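You operate a simulated robot arm through the tools that you are given. There is no shell and no other tool.

The job below is to be done with a simulated two-armed robot. You get a single attempt, and the scene is never put back.

## Task
Fit the roller for the green card's wire size and set its pressure.
Fine: open the pressure arm first and shut it after; old roller in the green tray. Where these are worked on the way, their far stop is far enough and under half their travel is too little: pressure arm.
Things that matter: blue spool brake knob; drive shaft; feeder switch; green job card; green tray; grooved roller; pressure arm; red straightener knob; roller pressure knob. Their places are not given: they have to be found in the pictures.

Only the result counts: the job must be done as asked and must still hold three seconds after the hand-in. Knocking over, shifting, dropping, spilling or breaking anything else fails it.

## Robot
Two 7-joint arms with fingered hands on one trunk that stands fixed in place. Base frame: the origin is at the foot of the trunk, x ahead of it, y to its left, z up. Units: mm, rad, N and s.
The left shoulder is at [42, 163, 1061], the right one opposite. Payload 4 kg a hand.
Tool frame (each hand has its own): the origin (TCP) lies between the finger pads and is the grasp point; the fingertips stand 36 mm ahead of it; z points along the fingers, y is the line along which they close. Largest opening 124 mm; the body of the gripper starts 42 mm behind the TCP. The gripper is a hand of 4 fingers: y runs from the thumb to the fingers, the wrist lies at [-15, -99, -189] in the tool frame, and closing takes about 1.5 s.
Orientation is told as [roll, pitch, yaw] about the base's x, y, z axes, in that order, counted from this pose: with the fingers straight down and the wrist toward the robot, the tool's x, y and z point along [0, 1, 0], [1, 0, 0] and [0, 0, -1] of the base frame.

## Interface
- The arms move only by the tool step_arm. It takes "left_increments", "right_increments" or both (then of equal length, played together; a hand with none holds still); each is a list of rows, each a list of 7 numbers: the opening, from 0 (shut) to 1 (fully open), then the shift along the tool's x, y, z in units of 40 mm (1.0 is 40 mm), then the turn, a rotation vector about the tool's x, y, z in units of 8 degrees (1.0 is 8 degrees). In form: [[gripper, dx, dy, dz, wx, wy, wz], ...]. A call has 1 to 20 rows; each row shifts and turns the commanded pose from where the row before left it, along the tool's axes as they then stand. A call with a number of a shift or a turn outside -1 to 1 is refused whole. A row lasts 0.2 s, in which the tool goes at most 50 mm and 0.15 rad; a call with a longer step from one row to the next is refused whole, and so is a gripper value outside its range. Where a pose cannot be reached the arm comes as near as it can. A force on the tool above 60 N (or 10 N above the force at the start of the call, whichever is more), or a blocked arm, ends the call early, and 0.2 s more pass. Each finger travels about 45 mm/s and halts on what it meets, pressing with about 27 N; the grip force reading is that of the motor and also rises with nothing between the fingers. The clock runs only during rows and for 0.2 s after the last one: add rows that do not move to give the fingers time. It gives the time, the measured TCP pose, the force on the tool (base axes), the opening and the grip force at its end, in the units of the frame above (readings bear some noise), with the torque about the TCP (base axes, N m) and any sound that the robot's microphone picked up.
- Cameras (640 x 400 px; columns grow to the right, rows downward): "scene" is now at [140, 48.9, 1305.3]; the picture's right is [0.50, -0.86, -0.08], its down [-0.39, -0.14, -0.91] and it looks along [0.78, 0.49, -0.40] (base axes); focal length 285 px, centre (320, 200). "left" rides on the left gripper at [-75, -86, -123] in its tool frame; the picture's right is [-0.70, -0.34, 0.63], its down [0.64, -0.68, 0.35] and it looks along [0.32, 0.65, 0.69] (tool axes); focal length 275 px, centre (320, 200). "right" rides on the right gripper at [75, -86, -123] in its tool frame; the picture's right is [-0.70, 0.34, -0.63], its down [-0.65, -0.68, 0.35] and it looks along [-0.32, 0.65, 0.69] (tool axes); focal length 275 px, centre (320, 200).
- capture(camera): a new picture of that camera. No time passes.
- move_column(by): slides the trunk up (or, below 0, down) by that many mm; the arms and the scene camera ride with it, the base frame stays. It gives what a move gives, with no picture.
- set_grasp(shape, hand): the hand has 4 fingers and takes this shape, open, in about a second: jaw (thumb against the fingers, like two jaws); tri (thumb and two fingers); tip (a fingertip pinch); poke (one finger out to press); point (the index stretched); flat (the hand flat); cup (the hand cupped); fist (a fist). The gripper value then closes the fingers along that shape, each until it touches; the sizes above hold for jaw. It gives what a move gives, with no picture.
- head_to(pan, tilt): turns the head with the scene camera to pan (to the left, within 1.501 rad either way) and tilt (down, from -0.506 to 1.204), counted from straight ahead of the robot. It gives what a move gives.
- point_at(camera, pixels): for up to 12 pixels [column, row] of the newest picture of that camera ("zoom" is the newest enlarged one), the place [x, y, z] in the base frame of the surface seen there, good to about 3 mm. No time passes.
- enlarge(camera, box): a new picture of the part [left, top, right, bottom] of that camera's present view, enlarged. No time passes.
- close_job(): hands the job in; it is judged then, once.

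Open the grippers and draw the arms clear of the work before you hand the job in, unless the task says otherwise.

The tools are called as a command line: name --argument value ..., lists and objects as JSON in quotes. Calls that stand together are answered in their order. step_arm: Moves the arms, as the interface text tells. Its arguments: {"type":"object","properties":{"left_increments":{"type":"array","items":{"type":"array","items":{"type":"number"}}},"right_increments":{"type":"array","items":{"type":"array","items":{"type":"number"}}}},"required":[]} The other tools are called the same way: move_column (by) slides the trunk up or down; set_grasp (shape, hand) gives the hand a shape; head_to (pan, tilt) turns the head that bears the scene camera; capture (camera) takes a picture; point_at (camera, pixels) gives the place of the surface under pixels of a picture; enlarge (camera, box) takes an enlarged picture of a part of a camera's view; close_job () hands the job in.

At the start:

```text
time_s: 0.0
left_tool_pos: [567.9, 646.3, 1227.4]
left_tool_rot: [0.001, 0.0, 0.0]
left_contact_force: [0.5, 0.2, -0.6]
left_moment: [0.02, 0.02, 0.0]
left_width: 123.8
left_grasp_force: 0.1
left_shape: jaw
right_tool_pos: [792.2, 34.2, 1207.0]
right_tool_rot: [0.001, -0.001, -0.001]
right_contact_force: [-0.7, 0.3, -0.3]
right_moment: [0.01, 0.05, 0.03]
right_width: 123.8
right_grasp_force: 0.0
right_shape: jaw
trunk travel left (down, up): [-225.0, 253.0]
head pan, tilt: [0.531, 0.283]
```

scene: 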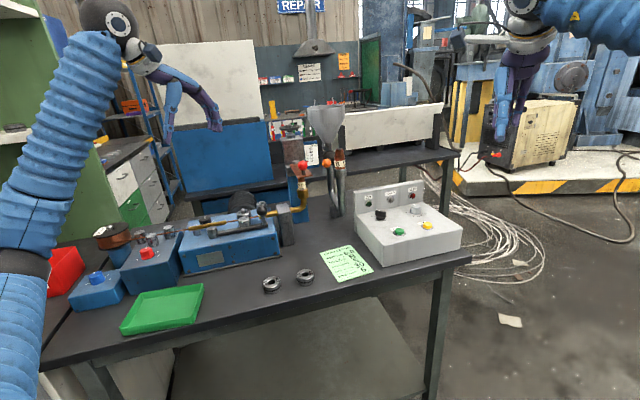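
right: 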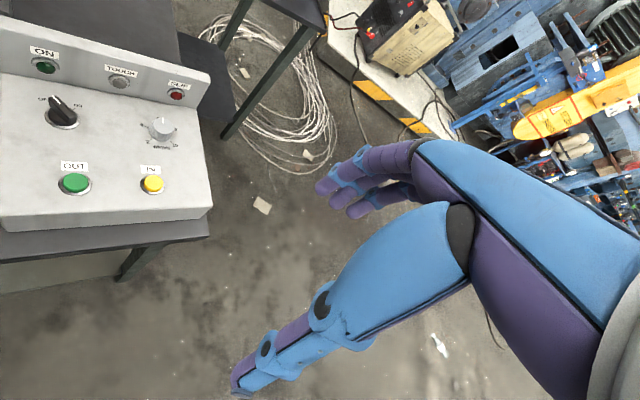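
left: 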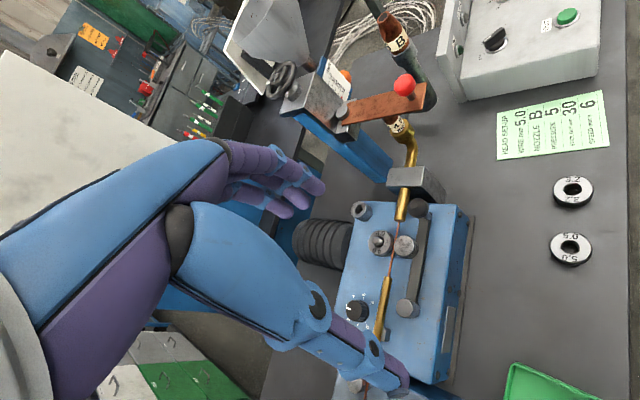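

The left picture shows the feeder at about (400,270), two loose rollers at (572,190) and (570,248), and the green card at (552,125). I'll enlarge these areas to read the card and see the parts.

enlarge --camera "left" --box '[480, 80, 640, 180]'

enlarge --camera "left" --box '[320, 180, 480, 380]'

enlarge --camera "left" --box '[520, 160, 640, 280]'

enlarge --camera "scene" --box '[60, 150, 360, 340]'

```text
4.00 times, centred on (560, 130) of left
```

zoom: 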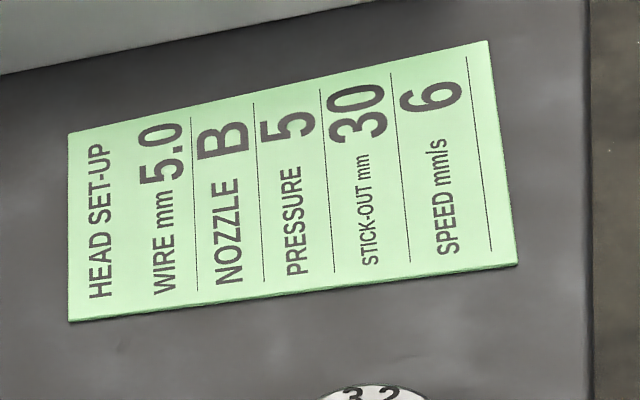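

```text
2.00 times, centred on (400, 280) of left
```

zoom: 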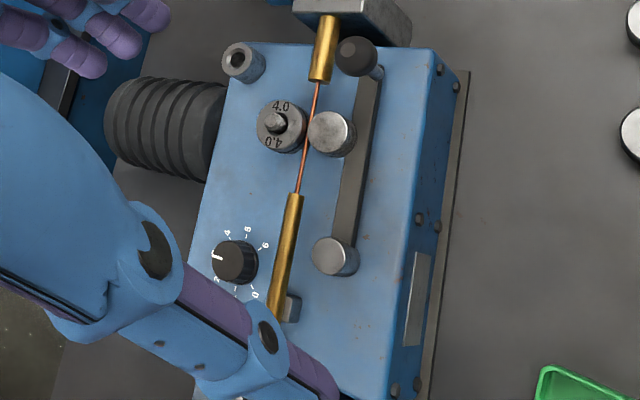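

```text
3.33 times, centred on (580, 220) of left
```

zoom: 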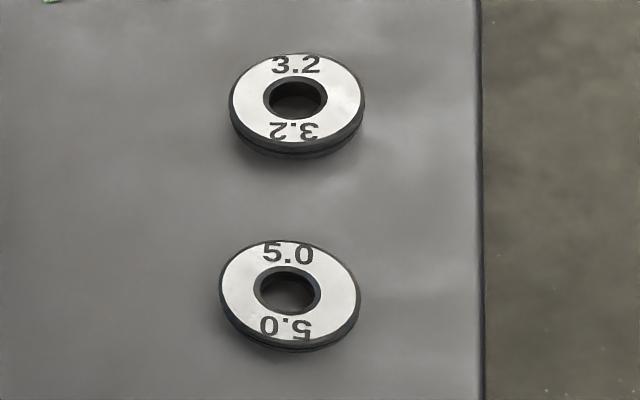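

```text
2.11 times, centred on (210, 245) of scene
```

zoom: 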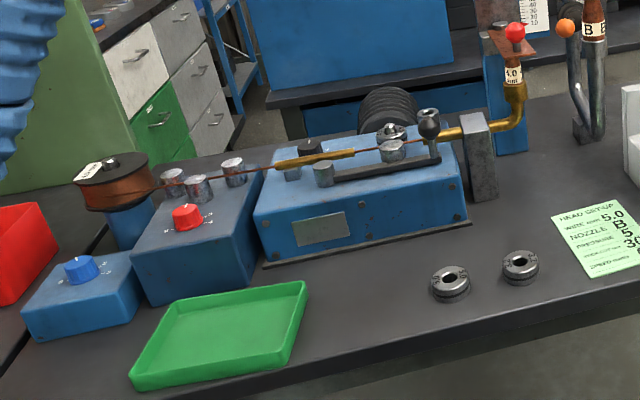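

The card reads wire 5.0, pressure 5; the fitted roller is 4.0, and the loose 5.0 roller is at left picture (570,248). I'll measure key positions in the left picture.

point_at --camera "left" --pixels '[[381, 241], [405, 246], [407, 307], [418, 207], [361, 211], [357, 310], [572, 190], [571, 248], [460, 330], [448, 300], [425, 260], [600, 300]]'

point_at --camera "scene" --pixels '[[163, 308], [272, 284], [304, 275], [205, 285], [120, 330], [135, 292], [200, 322], [240, 220], [262, 206], [210, 231], [345, 265], [290, 225]]'

```text
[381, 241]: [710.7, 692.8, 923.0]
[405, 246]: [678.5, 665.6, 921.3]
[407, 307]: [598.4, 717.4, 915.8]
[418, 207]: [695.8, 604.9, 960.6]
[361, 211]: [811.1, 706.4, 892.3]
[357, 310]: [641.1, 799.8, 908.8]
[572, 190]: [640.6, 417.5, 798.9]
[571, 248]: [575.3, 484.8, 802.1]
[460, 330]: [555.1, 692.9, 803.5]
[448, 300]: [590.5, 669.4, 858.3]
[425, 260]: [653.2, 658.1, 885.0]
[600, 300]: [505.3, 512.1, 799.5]
```

```text
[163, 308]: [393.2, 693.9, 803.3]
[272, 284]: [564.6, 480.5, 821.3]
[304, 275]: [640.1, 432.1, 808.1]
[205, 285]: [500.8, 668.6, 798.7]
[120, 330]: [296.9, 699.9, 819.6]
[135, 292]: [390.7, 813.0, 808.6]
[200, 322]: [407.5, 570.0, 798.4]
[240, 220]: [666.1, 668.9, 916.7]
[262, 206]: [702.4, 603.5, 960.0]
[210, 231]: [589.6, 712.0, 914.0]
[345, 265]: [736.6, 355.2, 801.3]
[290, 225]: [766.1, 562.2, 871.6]
```

Table top is near z=800, the machine top near 885–890. I'll turn the head toward the machine for a better view.

head_to --pan 0.8 --tilt 0.5

capture --camera "scene"

```text
time_s: 0.8
left_tool_pos: [568.0, 644.8, 1226.7]
left_tool_rot: [0.0, 0.0, 0.001]
left_contact_force: [0.3, -0.1, 0.3]
left_moment: [0.01, 0.02, -0.02]
left_width: 124.0
left_grasp_force: 0.0
left_shape: jaw
right_tool_pos: [791.0, 33.5, 1206.6]
right_tool_rot: [0.0, 0.002, 0.0]
right_contact_force: [-1.0, 0.2, 0.6]
right_moment: [-0.01, -0.01, -0.01]
right_width: 123.4
right_grasp_force: 0.0
right_shape: jaw
trunk travel left (down, up): [-225.0, 253.0]
head pan, tilt: [0.799, 0.499]
```

```text
taken
```

scene: 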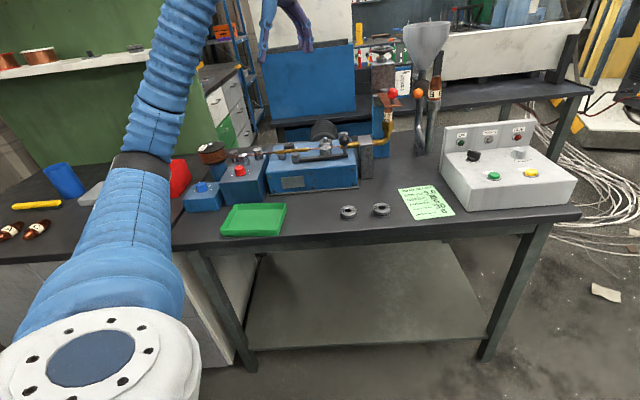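

The machine is at (310,165) in the scene picture. I'll enlarge it for detail.

enlarge --camera "scene" --box '[250, 120, 400, 210]'

enlarge --camera "scene" --box '[180, 120, 300, 240]'

```text
4.27 times, centred on (325, 165) of scene
```

zoom: 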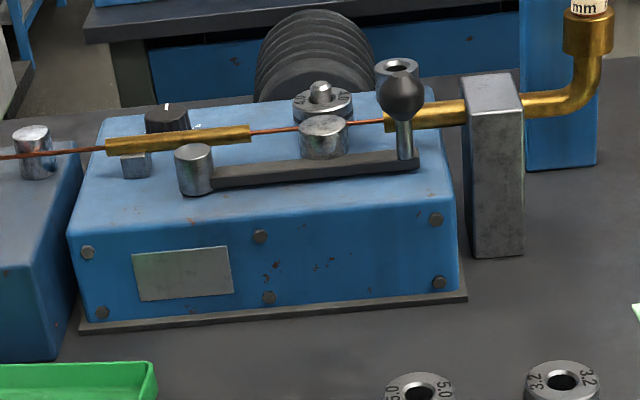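

```text
3.33 times, centred on (240, 180) of scene
```

zoom: 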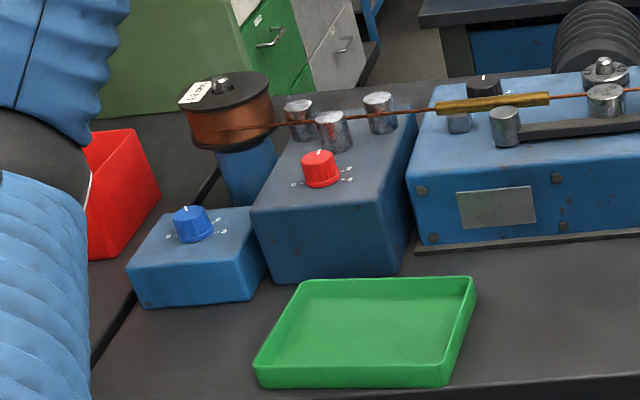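

The pressure arm bar runs along the front of the wire with a black ball handle at its right end. I'll zoom in tighter and measure its geometry.

enlarge --camera "scene" --box '[285, 125, 365, 175]'

point_at --camera "zoom" --pixels '[[320, 85], [380, 120], [300, 150], [310, 190], [495, 130], [515, 210], [520, 260], [310, 250], [60, 250], [40, 210], [320, 300], [490, 60]]'

```text
8.00 times, centred on (325, 150) of scene
```

zoom: 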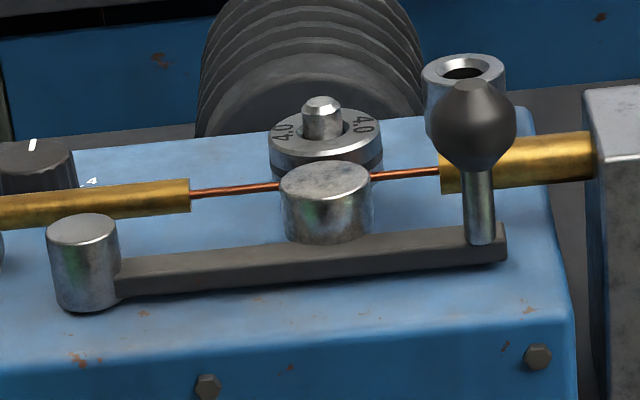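

```text
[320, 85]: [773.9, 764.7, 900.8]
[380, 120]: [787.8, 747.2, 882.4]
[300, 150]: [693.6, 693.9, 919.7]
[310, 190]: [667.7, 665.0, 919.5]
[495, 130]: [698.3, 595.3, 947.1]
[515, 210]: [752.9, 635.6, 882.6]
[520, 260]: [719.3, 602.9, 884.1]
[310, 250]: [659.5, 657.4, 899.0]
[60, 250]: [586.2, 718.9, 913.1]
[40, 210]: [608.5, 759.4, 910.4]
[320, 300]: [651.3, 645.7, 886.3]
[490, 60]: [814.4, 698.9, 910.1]
```

The pivot is near (590,718) and the handle near (697,600,947). I'll enlarge the left-camera view of the roller and knob to read the scale and measure more closely.

enlarge --camera "left" --box '[345, 195, 425, 245]'

point_at --camera "zoom" --pixels '[[290, 345], [235, 345], [385, 345], [310, 400], [130, 130], [460, 370], [590, 120], [490, 100], [440, 200], [480, 10], [395, 330], [200, 300]]'

enlarge --camera "left" --box '[325, 285, 405, 335]'

point_at --camera "zoom" --pixels '[[250, 190], [185, 190], [320, 190], [300, 150], [200, 230], [250, 255], [235, 85], [300, 80], [360, 130], [170, 270], [330, 290], [400, 250]]'

```text
8.00 times, centred on (385, 220) of left
```

zoom: 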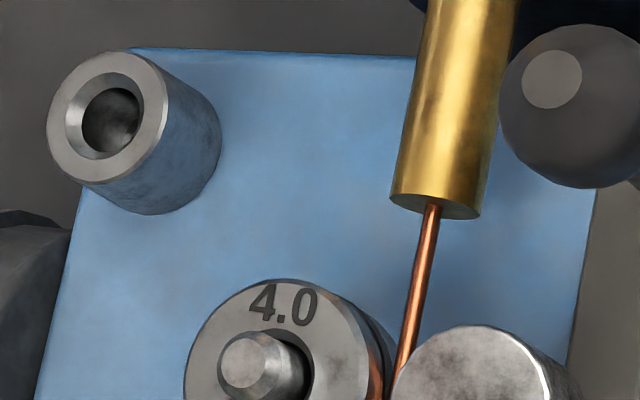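

```text
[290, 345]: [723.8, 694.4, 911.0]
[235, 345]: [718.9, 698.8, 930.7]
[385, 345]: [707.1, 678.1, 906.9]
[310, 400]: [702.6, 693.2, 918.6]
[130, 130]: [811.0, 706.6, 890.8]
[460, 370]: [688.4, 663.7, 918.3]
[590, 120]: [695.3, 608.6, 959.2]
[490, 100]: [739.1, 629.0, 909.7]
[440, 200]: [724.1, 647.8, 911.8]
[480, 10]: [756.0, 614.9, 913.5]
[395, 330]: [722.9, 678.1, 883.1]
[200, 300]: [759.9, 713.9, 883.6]
```

```text
8.00 times, centred on (365, 310) of left
```

zoom: 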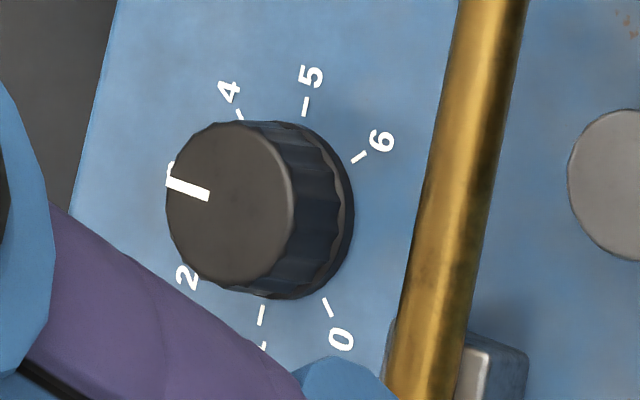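

```text
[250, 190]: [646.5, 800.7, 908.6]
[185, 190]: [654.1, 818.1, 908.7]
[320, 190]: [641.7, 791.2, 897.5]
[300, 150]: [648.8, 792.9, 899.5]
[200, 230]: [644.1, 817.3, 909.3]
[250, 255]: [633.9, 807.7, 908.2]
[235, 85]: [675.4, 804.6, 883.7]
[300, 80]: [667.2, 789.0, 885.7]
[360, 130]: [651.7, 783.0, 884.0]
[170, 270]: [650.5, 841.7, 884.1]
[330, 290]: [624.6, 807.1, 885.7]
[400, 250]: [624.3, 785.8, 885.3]
```

Knob scale reads 0–6 clockwise, pointer at 3, so 5 is about 90° clockwise. Before moving the left hand, I'll measure the tall nozzle bracket at scene (390,100) and neighbours to avoid hitting them.

point_at --camera "scene" --pixels '[[393, 93], [385, 102], [376, 100], [383, 140], [366, 155], [418, 95], [432, 100], [360, 140], [382, 60], [420, 25]]'

enlarge --camera "scene" --box '[340, 50, 460, 200]'

```text
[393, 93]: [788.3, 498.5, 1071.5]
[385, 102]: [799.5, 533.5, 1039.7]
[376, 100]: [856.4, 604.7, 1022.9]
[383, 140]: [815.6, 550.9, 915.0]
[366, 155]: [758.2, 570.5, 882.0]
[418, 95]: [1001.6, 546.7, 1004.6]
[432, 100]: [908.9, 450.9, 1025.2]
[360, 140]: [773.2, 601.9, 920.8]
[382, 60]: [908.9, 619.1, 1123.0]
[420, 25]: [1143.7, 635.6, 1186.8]
```

```text
2.67 times, centred on (400, 125) of scene
```

zoom: 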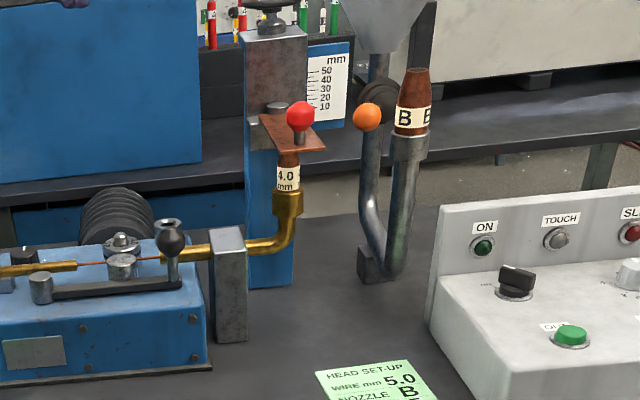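

The nozzle head (red knob at [788,498,1071]) is about 140 mm from the arm handle; the path above the machine is free. I'll turn the left hand by +41° yaw in place and then shift it above the handle at safe height.

step_arm --left_increments '[[1, 0, 0, 0, 0, 0, -1], [1, 0, 0, 0, 0, 0, -1], [1, 0, 0, 0, 0, 0, -1], [1, 0, 0, 0, 0, 0, -1], [1, 0, 0, 0, 0, 0, -1], [1, 0, 0, 0, 0, 0, -0.16], [1, -0.58, 0.35, 0.6, 0, 0, 0], [1, -0.58, 0.35, 0.6, 0, 0, 0], [1, -0.58, 0.35, 0.6, 0, 0, 0], [1, -0.58, 0.35, 0.6, 0, 0, 0], [1, -0.58, 0.35, 0.6, 0, 0, 0], [1, 0, 0, 0, 0, 0, 0]]'

capture --camera "left"

capture --camera "scene"

```text
time_s: 3.4
left_tool_pos: [696.9, 604.0, 1108.8]
left_tool_rot: [0.0, -0.001, 0.72]
left_contact_force: [0.1, 0.1, 0.1]
left_moment: [0.02, -0.02, -0.06]
left_width: 123.6
left_grasp_force: 0.0
left_shape: jaw
right_tool_pos: [790.0, 33.9, 1208.5]
right_tool_rot: [0.0, -0.002, -0.002]
right_contact_force: [0.4, -0.3, -0.5]
right_moment: [-0.01, 0.01, -0.01]
right_width: 123.7
right_grasp_force: 0.0
right_shape: jaw
trunk travel left (down, up): [-225.0, 253.0]
head pan, tilt: [0.799, 0.499]
```

```text
taken
```

left: 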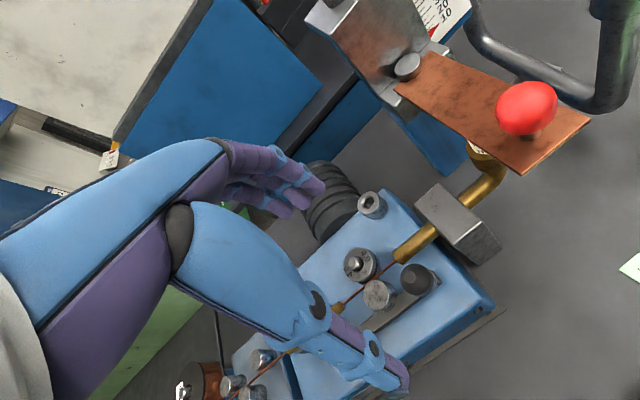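

```text
taken
```

scene: 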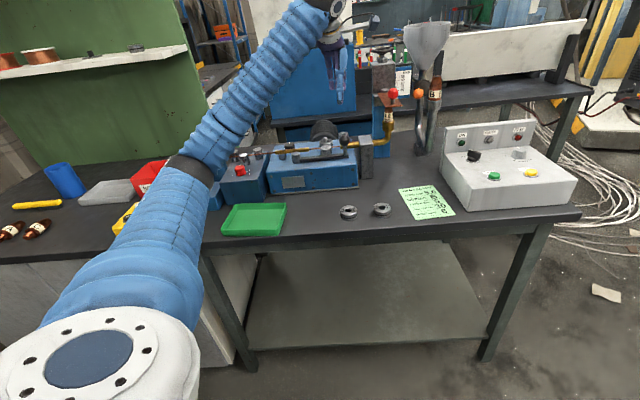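

The left camera now sees the roller (361,264), idler (379,294) and handle ball (420,280). I'll zoom and measure them more precisely.

enlarge --camera "left" --box '[330, 180, 450, 320]'

point_at --camera "left" --pixels '[[418, 277], [425, 283], [378, 294], [356, 263], [365, 258], [372, 205], [415, 240], [345, 302], [468, 205], [435, 200], [500, 250], [390, 325]]'

```text
2.86 times, centred on (390, 250) of left
```

zoom: 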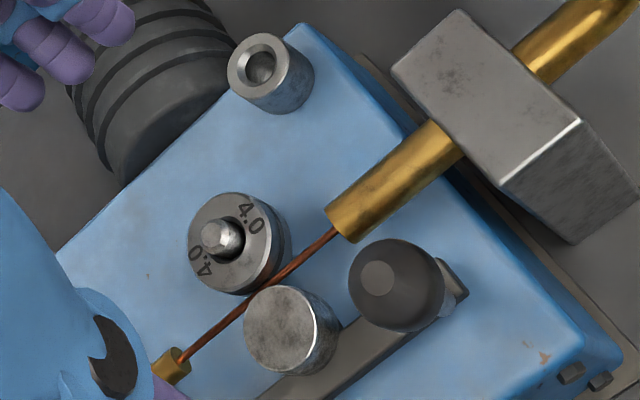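

```text
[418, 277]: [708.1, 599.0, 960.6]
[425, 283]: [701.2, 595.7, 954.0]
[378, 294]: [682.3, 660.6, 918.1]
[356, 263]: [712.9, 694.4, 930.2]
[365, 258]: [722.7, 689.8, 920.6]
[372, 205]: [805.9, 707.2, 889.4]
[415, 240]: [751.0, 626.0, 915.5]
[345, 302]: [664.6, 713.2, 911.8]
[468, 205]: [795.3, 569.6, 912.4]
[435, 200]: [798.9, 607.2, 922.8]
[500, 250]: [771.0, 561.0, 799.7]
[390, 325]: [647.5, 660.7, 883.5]
```

Wire direction is about −45°, the ball centre about [703,606,945], shaft centre about [714,697,930]. I'll partly close the left hand to about 70 mm and go down above the ball to check alignment.

step_arm --left_increments '[[0.56, -0.045, 0.16, 0.6, 0, 0, 0], [0.56, 0, 0, 0.7, 0, 0, 0], [0.56, 0, 0, 0.7, 0, 0, 0], [0.56, 0, 0, 0.45, 0, 0, 0], [0.56, 0, 0, 0, 0, 0, 0], [0.56, 0, 0, 0, 0, 0, 0]]'

capture --camera "left"

enlarge --camera "scene" --box '[270, 60, 430, 210]'

```text
time_s: 4.8
left_tool_pos: [702.8, 606.8, 1009.6]
left_tool_rot: [0.0, -0.001, 0.721]
left_contact_force: [0.2, 0.2, 0.3]
left_moment: [0.01, 0.02, 0.03]
left_width: 69.9
left_grasp_force: 0.0
left_shape: jaw
right_tool_pos: [791.5, 32.7, 1206.1]
right_tool_rot: [0.0, 0.003, -0.001]
right_contact_force: [1.0, -0.4, 0.2]
right_moment: [0.01, -0.02, 0.02]
right_width: 123.6
right_grasp_force: 0.1
right_shape: jaw
trunk travel left (down, up): [-225.0, 253.0]
head pan, tilt: [0.799, 0.499]
```

```text
taken
```

left: 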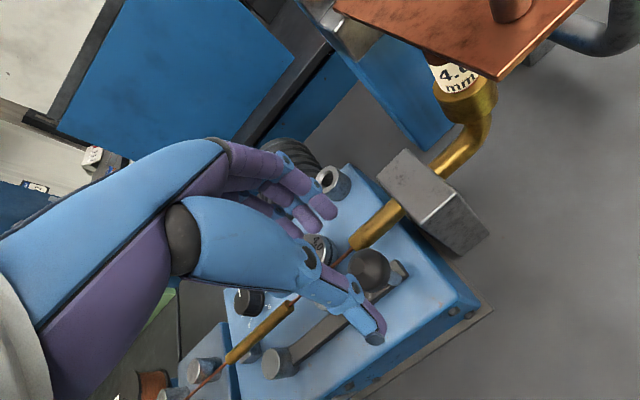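

```text
2.67 times, centred on (350, 135) of scene
```

zoom: 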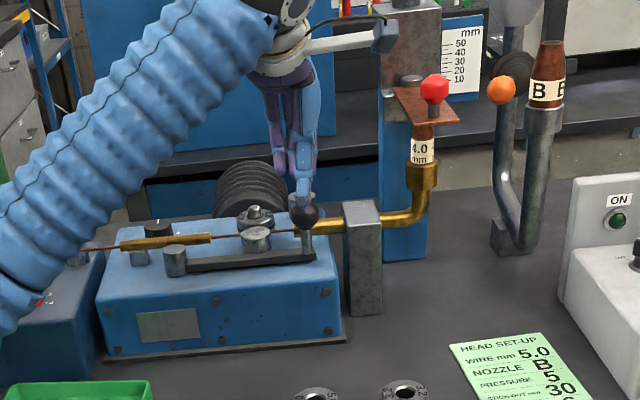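

The ball at left px (369,268) sits under the TCP between thumb and fingers. I'll lower 42 mm so the fingers straddle the ball, tips at about z=931.

step_arm --left_increments '[[0.56, 0, 0, 0.35, 0, 0, 0], [0.56, 0, 0, 0.35, 0, 0, 0], [0.56, 0, 0, 0.35, 0, 0, 0], [0.56, 0, 0, 0, 0, 0, 0]]'

capture --camera "left"

enlarge --camera "scene" --box '[290, 80, 390, 180]'

```text
time_s: 5.8
left_tool_pos: [702.8, 606.2, 968.2]
left_tool_rot: [0.001, 0.0, 0.722]
left_contact_force: [-0.8, -0.1, 0.5]
left_moment: [0.03, 0.01, -0.04]
left_width: 69.8
left_grasp_force: 0.0
left_shape: jaw
right_tool_pos: [790.9, 32.6, 1208.0]
right_tool_rot: [0.0, -0.001, 0.0]
right_contact_force: [0.6, 0.9, 0.2]
right_moment: [-0.01, 0.0, 0.02]
right_width: 123.6
right_grasp_force: 0.0
right_shape: jaw
trunk travel left (down, up): [-225.0, 253.0]
head pan, tilt: [0.799, 0.499]
```

```text
taken
```

left: 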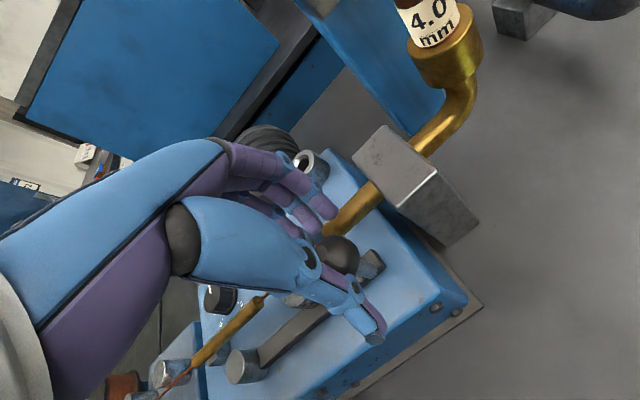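

```text
4.00 times, centred on (340, 130) of scene
```

zoom: 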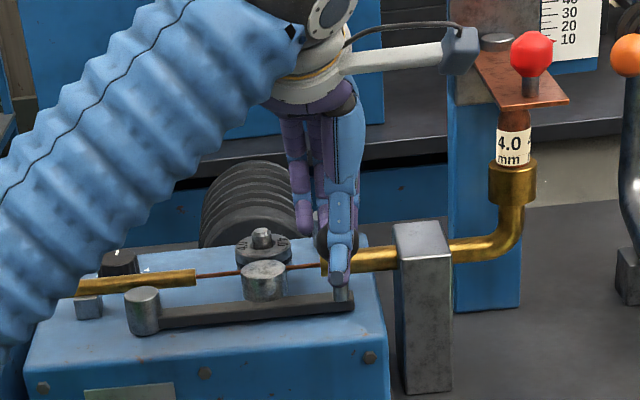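

The ball is caged between thumb and fingers. I'll narrow the opening to about 40 mm and then pull along the arc around the pivot (598,717) toward the front, turning with it.

step_arm --left_increments '[[0.32, 0, 0, 0, 0, 0, 0], [0.32, 0, 0, 0, 0, 0, 0], [0.32, 0, 0, 0, 0, 0, 0], [0.32, 0.01, -0.266, 0, 0, 0, 0.5], [0.32, 0.01, -0.266, 0, 0, 0, 0.5], [0.32, 0.01, -0.266, 0, 0, 0, 0.5], [0.32, 0.01, -0.266, 0, 0, 0, 0.5]]'

capture --camera "left"

enlarge --camera "scene" --box '[270, 80, 390, 200]'

```text
time_s: 7.4
left_tool_pos: [668.3, 584.3, 967.2]
left_tool_rot: [-0.001, 0.0, 0.439]
left_contact_force: [-0.8, 0.8, -1.2]
left_moment: [-0.03, 0.0, -0.03]
left_width: 40.1
left_grasp_force: 0.1
left_shape: jaw
right_tool_pos: [792.1, 33.6, 1207.0]
right_tool_rot: [-0.001, 0.0, 0.0]
right_contact_force: [-0.1, 0.0, -0.4]
right_moment: [-0.01, -0.03, 0.0]
right_width: 123.5
right_grasp_force: 0.1
right_shape: jaw
trunk travel left (down, up): [-225.0, 253.0]
head pan, tilt: [0.799, 0.499]
```

```text
taken
```

left: 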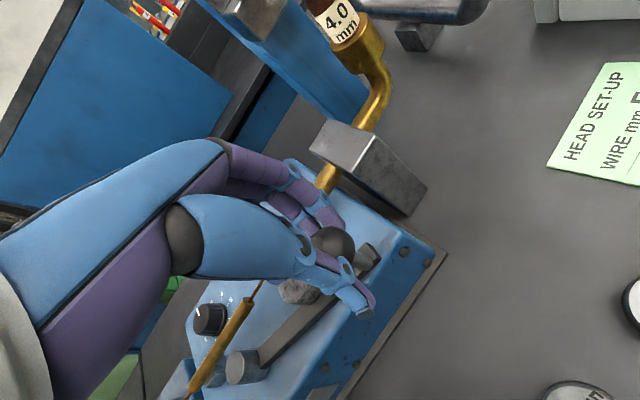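

```text
3.33 times, centred on (330, 140) of scene
```

zoom: 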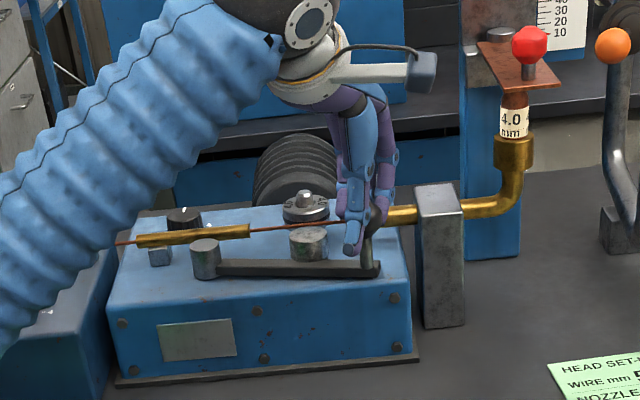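

The handle follows with little force. I'll continue along the arc.

step_arm --left_increments '[[0.32, 0.01, -0.266, 0, 0, 0, 0.5], [0.32, 0.01, -0.266, 0, 0, 0, 0.5], [0.32, 0.01, -0.266, 0, 0, 0, 0.5], [0.32, 0.01, -0.266, 0, 0, 0, 0.5]]'

capture --camera "left"

enlarge --camera "scene" --box '[270, 80, 390, 200]'

```text
time_s: 8.4
left_tool_pos: [627.4, 571.2, 967.8]
left_tool_rot: [0.001, 0.001, 0.16]
left_contact_force: [0.0, 0.5, -0.8]
left_moment: [-0.02, 0.03, 0.02]
left_width: 40.1
left_grasp_force: 0.1
left_shape: jaw
right_tool_pos: [791.5, 33.6, 1206.9]
right_tool_rot: [0.0, 0.0, -0.001]
right_contact_force: [0.5, 0.3, -0.1]
right_moment: [0.02, 0.04, 0.02]
right_width: 123.6
right_grasp_force: 0.1
right_shape: jaw
trunk travel left (down, up): [-225.0, 253.0]
head pan, tilt: [0.799, 0.499]
```

```text
taken
```

left: 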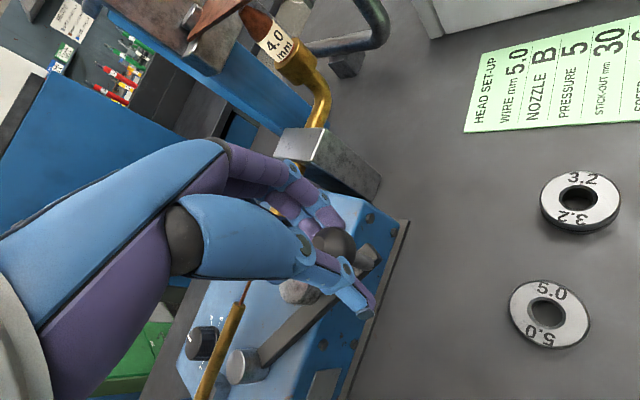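

```text
3.33 times, centred on (330, 140) of scene
```

zoom: 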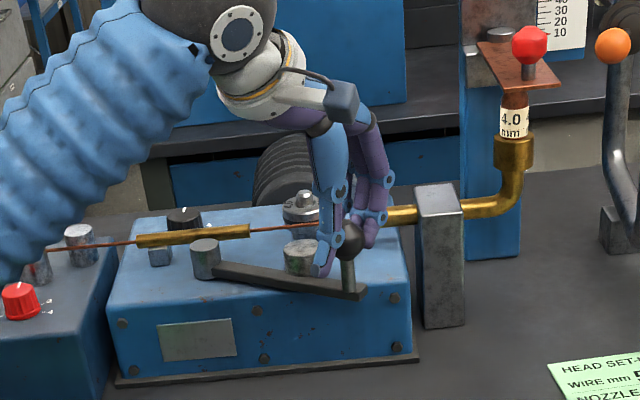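

The arm is about 30° open with no resistance. Continue the arc until a stop is felt.

step_arm --left_increments '[[0.32, 0.01, -0.266, 0, 0, 0, 0.5], [0.32, 0.01, -0.266, 0, 0, 0, 0.5], [0.32, 0.01, -0.266, 0, 0, 0, 0.5], [0.32, 0.01, -0.266, 0, 0, 0, 0.5]]'

enlarge --camera "scene" --box '[270, 80, 390, 200]'

capture --camera "left"

```text
time_s: 9.4
left_tool_pos: [583.2, 570.8, 967.7]
left_tool_rot: [0.0, 0.0, -0.119]
left_contact_force: [-0.9, 0.4, 0.3]
left_moment: [-0.02, 0.0, 0.0]
left_width: 40.5
left_grasp_force: 0.0
left_shape: jaw
right_tool_pos: [790.9, 33.6, 1208.1]
right_tool_rot: [0.001, 0.0, -0.001]
right_contact_force: [0.0, -0.5, 0.1]
right_moment: [-0.03, -0.02, 0.0]
right_width: 123.6
right_grasp_force: 0.0
right_shape: jaw
trunk travel left (down, up): [-225.0, 253.0]
head pan, tilt: [0.799, 0.499]
```

```text
3.33 times, centred on (330, 140) of scene
```

zoom: 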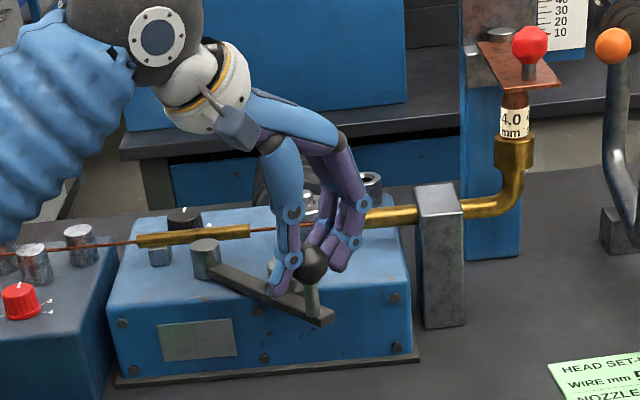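

```text
taken
```

left: 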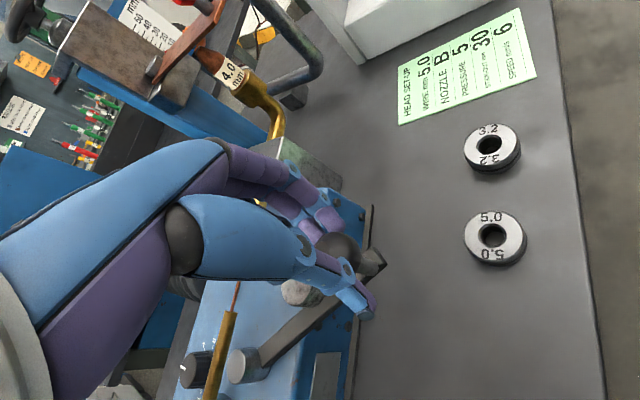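

Still free at about 47° open. Continue further toward the stop.

step_arm --left_increments '[[0.32, 0.01, -0.266, 0, 0, 0, 0.5], [0.32, 0.01, -0.266, 0, 0, 0, 0.5], [0.32, 0.01, -0.266, 0, 0, 0, 0.5], [0.32, 0.01, -0.266, 0, 0, 0, 0.5]]'

enlarge --camera "scene" --box '[270, 80, 390, 200]'

capture --camera "left"

```text
time_s: 10.4
left_tool_pos: [547.5, 580.1, 966.3]
left_tool_rot: [-0.001, 0.001, -0.397]
left_contact_force: [29.5, -0.6, -5.1]
left_moment: [0.1, -0.65, 0.46]
left_width: 57.8
left_grasp_force: 0.1
left_shape: jaw
right_tool_pos: [793.8, 32.2, 1205.0]
right_tool_rot: [0.0, 0.003, 0.0]
right_contact_force: [0.1, 0.0, -0.3]
right_moment: [0.01, 0.02, -0.03]
right_width: 123.6
right_grasp_force: 0.1
right_shape: jaw
trunk travel left (down, up): [-225.0, 253.0]
head pan, tilt: [0.799, 0.499]
```

```text
3.33 times, centred on (330, 140) of scene
```

zoom: 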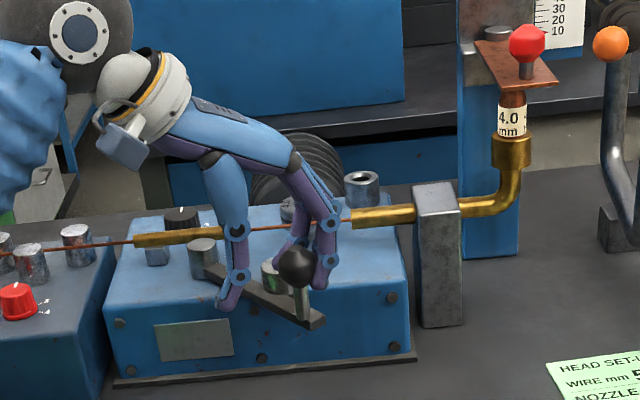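

```text
taken
```

left: 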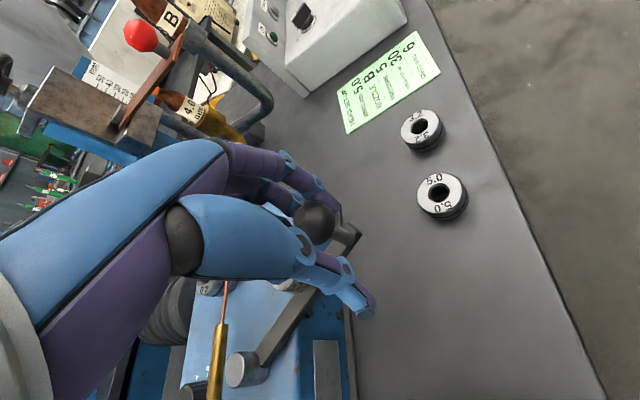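

The arm met its stop (30 N reaction). I'll ease back slightly, open the fingers, and lift clear.

step_arm --left_increments '[[0.4, 0, 0.25, 0, 0, 0, 0], [0.5, 0, 0.25, 0, 0, 0, 0], [0.6, 0, 0, 0, 0, 0, 0], [0.6, 0, 0, -0.4, 0, 0, 0], [0.6, 0, 0, -0.8, 0, 0, 0], [0.6, 0, 0, -0.8, 0, 0, 0], [0.6, 0, 0, -0.8, 0, 0, 0], [0.6, 0, 0, 0, 0, 0, 0]]'

enlarge --camera "scene" --box '[270, 80, 390, 200]'

capture --camera "left"

```text
time_s: 12.2
left_tool_pos: [563.2, 574.6, 1079.0]
left_tool_rot: [-0.003, 0.0, -0.397]
left_contact_force: [0.5, 0.6, 0.8]
left_moment: [0.01, 0.01, -0.04]
left_width: 74.2
left_grasp_force: 0.1
left_shape: jaw
right_tool_pos: [792.1, 34.2, 1207.2]
right_tool_rot: [-0.001, 0.001, -0.001]
right_contact_force: [1.4, 0.1, -0.9]
right_moment: [-0.02, -0.01, -0.01]
right_width: 123.5
right_grasp_force: 0.1
right_shape: jaw
trunk travel left (down, up): [-225.0, 253.0]
head pan, tilt: [0.799, 0.499]
```

```text
3.33 times, centred on (330, 140) of scene
```

zoom: 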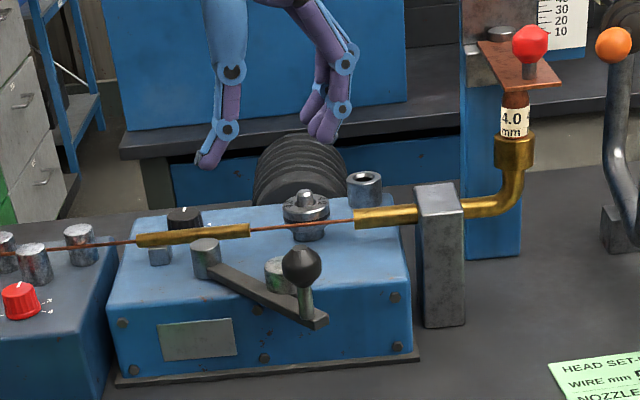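

```text
taken
```

left: 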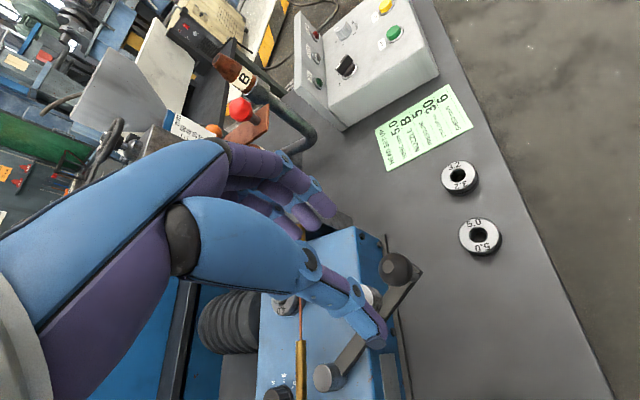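

The pressure arm stays open at its stop. Now I zoom on the fitted 4.0 roller and shaft from the scene camera.

enlarge --camera "scene" --box '[305, 125, 365, 170]'

point_at --camera "zoom" --pixels '[[325, 125], [290, 178], [345, 182], [265, 195], [380, 195], [320, 240], [320, 270], [220, 290], [460, 130], [520, 250], [420, 250], [130, 285]]'

```text
8.89 times, centred on (335, 148) of scene
```

zoom: 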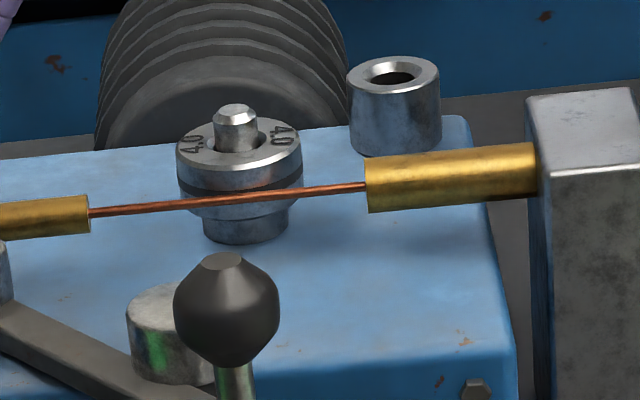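

```text
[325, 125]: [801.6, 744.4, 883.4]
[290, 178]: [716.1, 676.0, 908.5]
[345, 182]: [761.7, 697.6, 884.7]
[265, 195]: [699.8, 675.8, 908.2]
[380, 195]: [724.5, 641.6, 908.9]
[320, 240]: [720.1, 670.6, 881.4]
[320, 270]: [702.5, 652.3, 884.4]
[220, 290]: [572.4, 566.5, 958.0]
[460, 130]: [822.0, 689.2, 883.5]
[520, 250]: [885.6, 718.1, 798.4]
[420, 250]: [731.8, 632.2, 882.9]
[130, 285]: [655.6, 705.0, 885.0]
```

The roller sits on a hub with the wire touching its front groove, so a narrow pinch along the wire direction looks best. I'll try the fingertip-pinch shape in free air and look at it.

set_grasp --shape "tip" --hand "left"

capture --camera "left"

enlarge --camera "scene" --box '[240, 20, 390, 120]'

```text
time_s: 13.1
left_tool_pos: [564.2, 574.1, 1079.4]
left_tool_rot: [0.0, -0.001, -0.397]
left_contact_force: [0.0, 0.7, -0.2]
left_moment: [-0.03, 0.01, 0.01]
left_width: 123.5
left_grasp_force: 0.0
left_shape: tip
right_tool_pos: [790.6, 32.6, 1207.6]
right_tool_rot: [-0.002, 0.001, 0.001]
right_contact_force: [-1.0, -0.2, 1.0]
right_moment: [-0.01, 0.02, 0.04]
right_width: 123.3
right_grasp_force: 0.0
right_shape: jaw
trunk travel left (down, up): [-225.0, 253.0]
head pan, tilt: [0.799, 0.499]
```

```text
taken
```

left: 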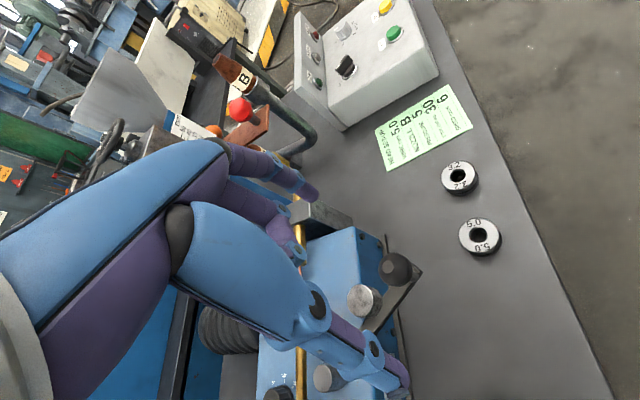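

```text
4.00 times, centred on (315, 70) of scene
```

zoom: 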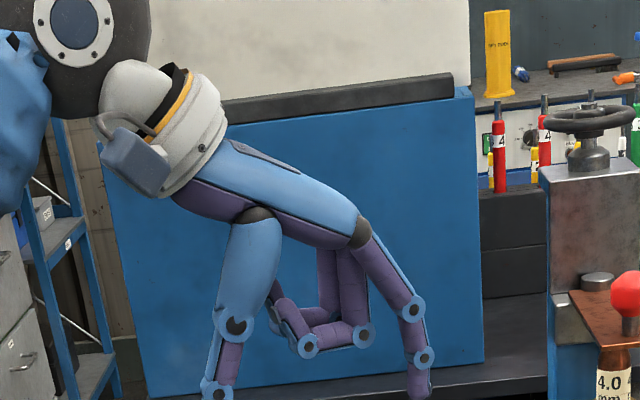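

In "tip" only thumb and index extend; the other two curl out of the way. I'll yaw the hand so it closes along the wire direction, tilt it about 20° back toward the robot for reach, and hover above the roller.

step_arm --left_increments '[[0.6, 0, 0, -0.3, 0, 0, 0.93], [0.6, 0, 0, 0, 0, 0, 0.93], [0.6, 0, 0, 0, 0, 0, 0.92], [0.6, 0, 0, 0, 0, 0.83, 0], [0.6, 0, 0, 0, 0, 0.83, 0], [0.6, 0, 0, 0, 0, 0.84, 0], [0.6, 0.657, 0.08, 0.545, 0, 0, 0], [0.6, 0.657, 0.08, 0.545, 0, 0, 0], [0.6, 0.657, 0.08, 0.545, 0, 0, 0], [0.6, 0.657, 0.08, 0.545, 0, 0, 0], [0.6, 0.657, 0.08, 0.545, 0, 0, 0], [0.6, 0.657, 0.08, 0.545, 0, 0, 0], [0.6, 0, 0, 0, 0, 0, 0], [0.6, 0, 0, 0, 0, 0, 0]]'

capture --camera "left"

enlarge --camera "scene" --box '[260, 60, 400, 200]'

```text
time_s: 16.1
left_tool_pos: [713.5, 696.4, 1021.9]
left_tool_rot: [0.35, -0.001, -0.785]
left_contact_force: [0.7, -1.0, 0.0]
left_moment: [-0.02, -0.03, 0.02]
left_width: 74.8
left_grasp_force: 0.0
left_shape: tip
right_tool_pos: [791.4, 34.4, 1206.5]
right_tool_rot: [-0.001, 0.003, -0.001]
right_contact_force: [-0.3, -0.8, 0.2]
right_moment: [0.0, 0.0, 0.01]
right_width: 123.4
right_grasp_force: 0.1
right_shape: jaw
trunk travel left (down, up): [-225.0, 253.0]
head pan, tilt: [0.799, 0.499]
```

```text
taken
```

left: 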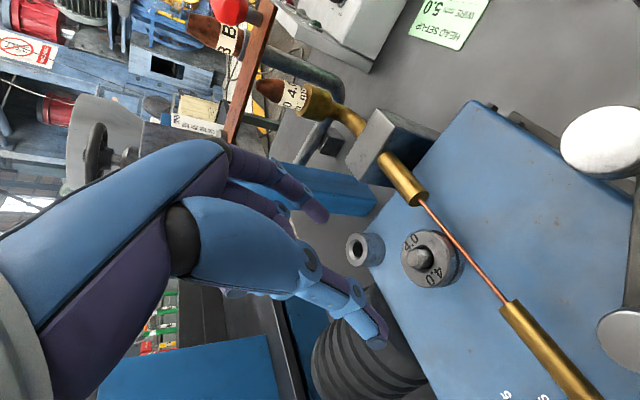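

```text
2.86 times, centred on (330, 130) of scene
```

zoom: 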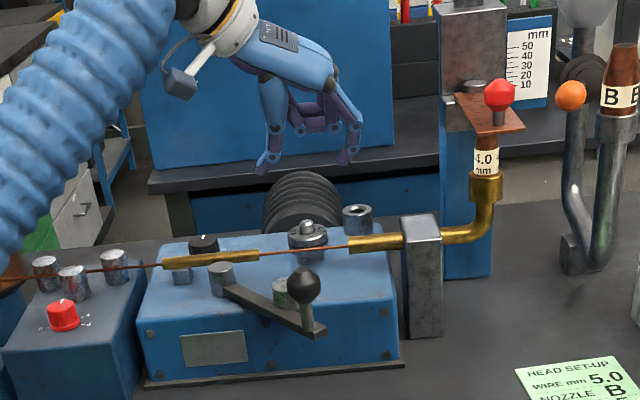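

The arm reached the hover exactly. I'll enlarge the wrist view of the shaft/roller at (432,258) to fix its centre.

enlarge --camera "left" --box '[380, 210, 500, 310]'

point_at --camera "zoom" --pixels '[[200, 255], [225, 245], [280, 200], [150, 180], [230, 340], [180, 225], [330, 250], [120, 265]]'

```text
4.00 times, centred on (440, 260) of left
```

zoom: 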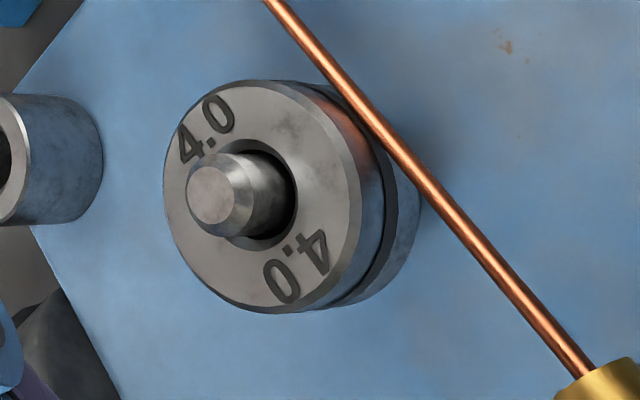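

```text
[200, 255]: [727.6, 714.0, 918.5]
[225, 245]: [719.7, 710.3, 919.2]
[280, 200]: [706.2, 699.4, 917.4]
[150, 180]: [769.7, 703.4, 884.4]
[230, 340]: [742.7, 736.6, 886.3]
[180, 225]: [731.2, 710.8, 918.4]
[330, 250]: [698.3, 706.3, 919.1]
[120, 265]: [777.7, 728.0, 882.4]
```

Shaft centre is about [713.7,699], roller OD ≈46 mm. I'll narrow the opening to about 62 mm and descend vertically part way, then check.

step_arm --left_increments '[[0.5, -0.202, -0.01, 0.475, 0, 0, 0], [0.5, -0.202, -0.01, 0.475, 0, 0, 0], [0.5, -0.202, -0.01, 0.475, 0, 0, 0], [0.5, 0, 0, 0, 0, 0, 0]]'

capture --camera "left"

enlarge --camera "scene" --box '[290, 90, 380, 180]'

```text
time_s: 17.1
left_tool_pos: [709.4, 695.4, 961.2]
left_tool_rot: [0.349, 0.0, -0.783]
left_contact_force: [-0.4, 0.9, -0.3]
left_moment: [0.03, -0.01, -0.02]
left_width: 63.0
left_grasp_force: 0.0
left_shape: tip
right_tool_pos: [791.6, 33.3, 1207.6]
right_tool_rot: [0.0, -0.001, 0.001]
right_contact_force: [0.2, -0.1, -0.2]
right_moment: [-0.02, -0.02, 0.0]
right_width: 123.7
right_grasp_force: 0.0
right_shape: jaw
trunk travel left (down, up): [-225.0, 253.0]
head pan, tilt: [0.799, 0.499]
```

```text
taken
```

left: 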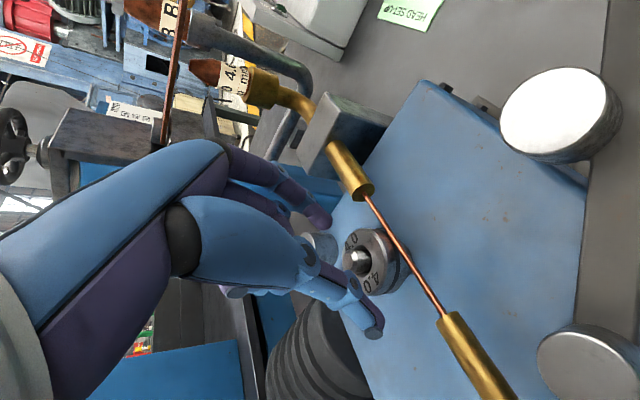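

```text
4.44 times, centred on (335, 135) of scene
```

zoom: 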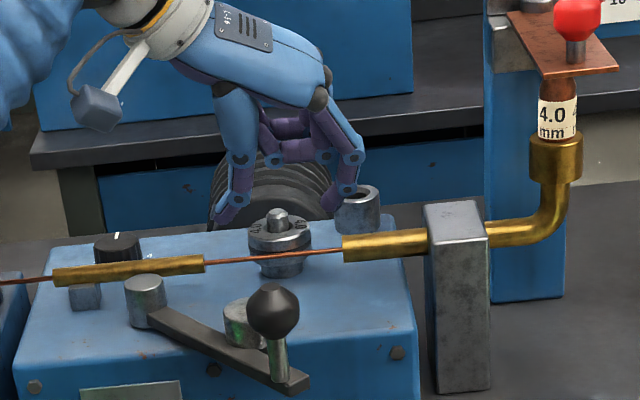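

Fingers straddle the roller cleanly on both sides, clear of the wire. I'll go down the remaining ~29 mm vertically.

step_arm --left_increments '[[0.5, -0.084, 0, 0.23, 0, 0, 0], [0.5, -0.084, 0, 0.23, 0, 0, 0], [0.5, -0.084, 0, 0.23, 0, 0, 0], [0.5, 0, 0, 0, 0, 0, 0]]'

capture --camera "left"

enlarge --camera "scene" --box '[290, 90, 380, 180]'

```text
time_s: 18.1
left_tool_pos: [709.1, 695.0, 932.3]
left_tool_rot: [0.351, -0.001, -0.785]
left_contact_force: [-2.2, -0.2, 9.0]
left_moment: [0.12, 0.17, 0.03]
left_width: 63.6
left_grasp_force: 0.1
left_shape: tip
right_tool_pos: [790.9, 32.4, 1206.5]
right_tool_rot: [0.0, 0.0, 0.001]
right_contact_force: [-0.4, 0.6, 0.2]
right_moment: [0.05, -0.01, 0.01]
right_width: 123.6
right_grasp_force: 0.1
right_shape: jaw
trunk travel left (down, up): [-225.0, 253.0]
head pan, tilt: [0.799, 0.499]
```

```text
taken
```

left: 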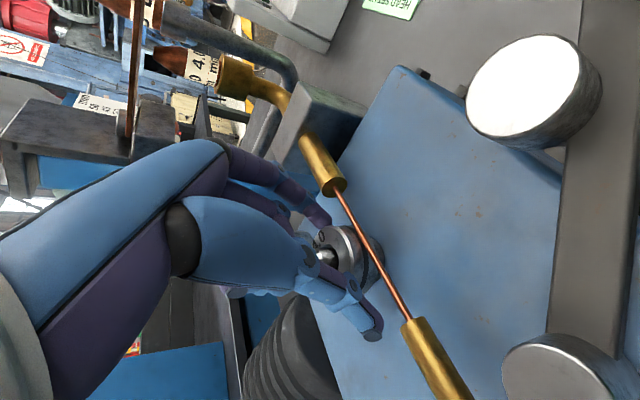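

```text
4.44 times, centred on (335, 135) of scene
```

zoom: 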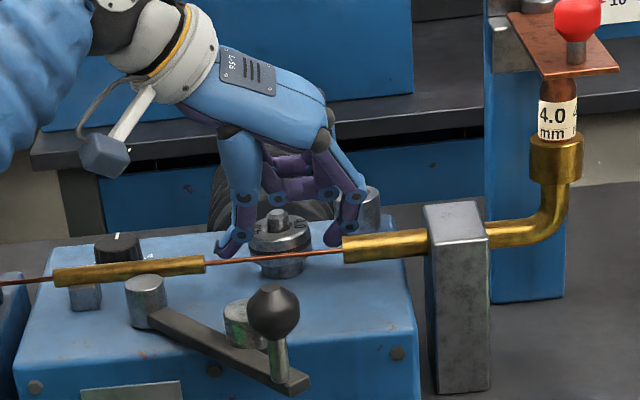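

A light 9 N upward force appeared, so a fingertip likely grazes the machine top. I'll rise about 5 mm and close gently on the roller.

step_arm --left_increments '[[0.5, 0.043, 0, -0.117, 0, 0, 0], [0.5, 0, 0, 0, 0, 0, 0]]'

enlarge --camera "left" --box '[260, 180, 440, 350]'

enlarge --camera "scene" --box '[305, 115, 375, 170]'

```text
time_s: 18.7
left_tool_pos: [709.9, 695.9, 935.4]
left_tool_rot: [0.348, 0.001, -0.784]
left_contact_force: [-0.8, 0.5, 0.9]
left_moment: [0.01, -0.01, 0.0]
left_width: 63.1
left_grasp_force: 0.0
left_shape: tip
right_tool_pos: [790.2, 33.9, 1206.0]
right_tool_rot: [0.001, 0.002, 0.0]
right_contact_force: [-0.1, -0.3, -0.7]
right_moment: [0.04, -0.02, 0.01]
right_width: 123.3
right_grasp_force: 0.2
right_shape: jaw
trunk travel left (down, up): [-225.0, 253.0]
head pan, tilt: [0.799, 0.499]
```

```text
2.35 times, centred on (350, 265) of left
```

zoom: 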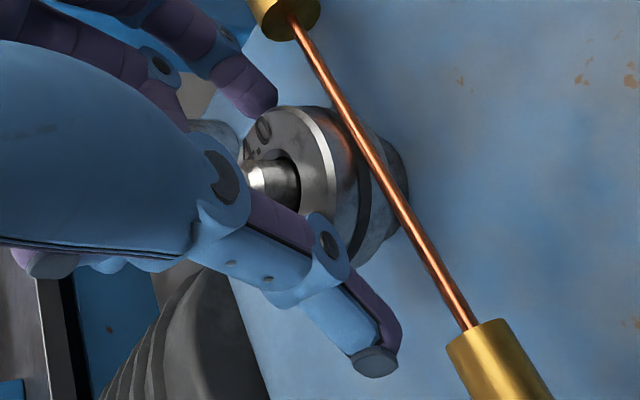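

```text
7.27 times, centred on (340, 142) of scene
```

zoom: 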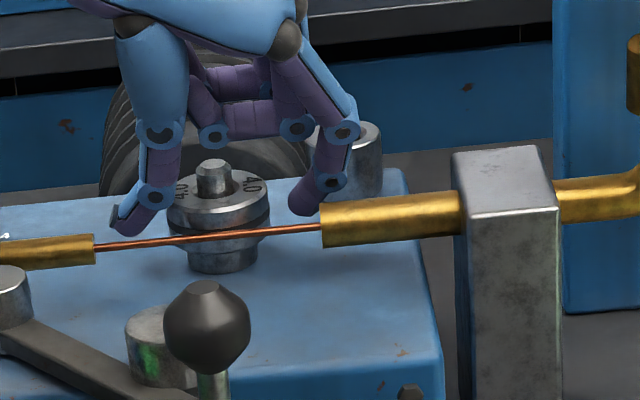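

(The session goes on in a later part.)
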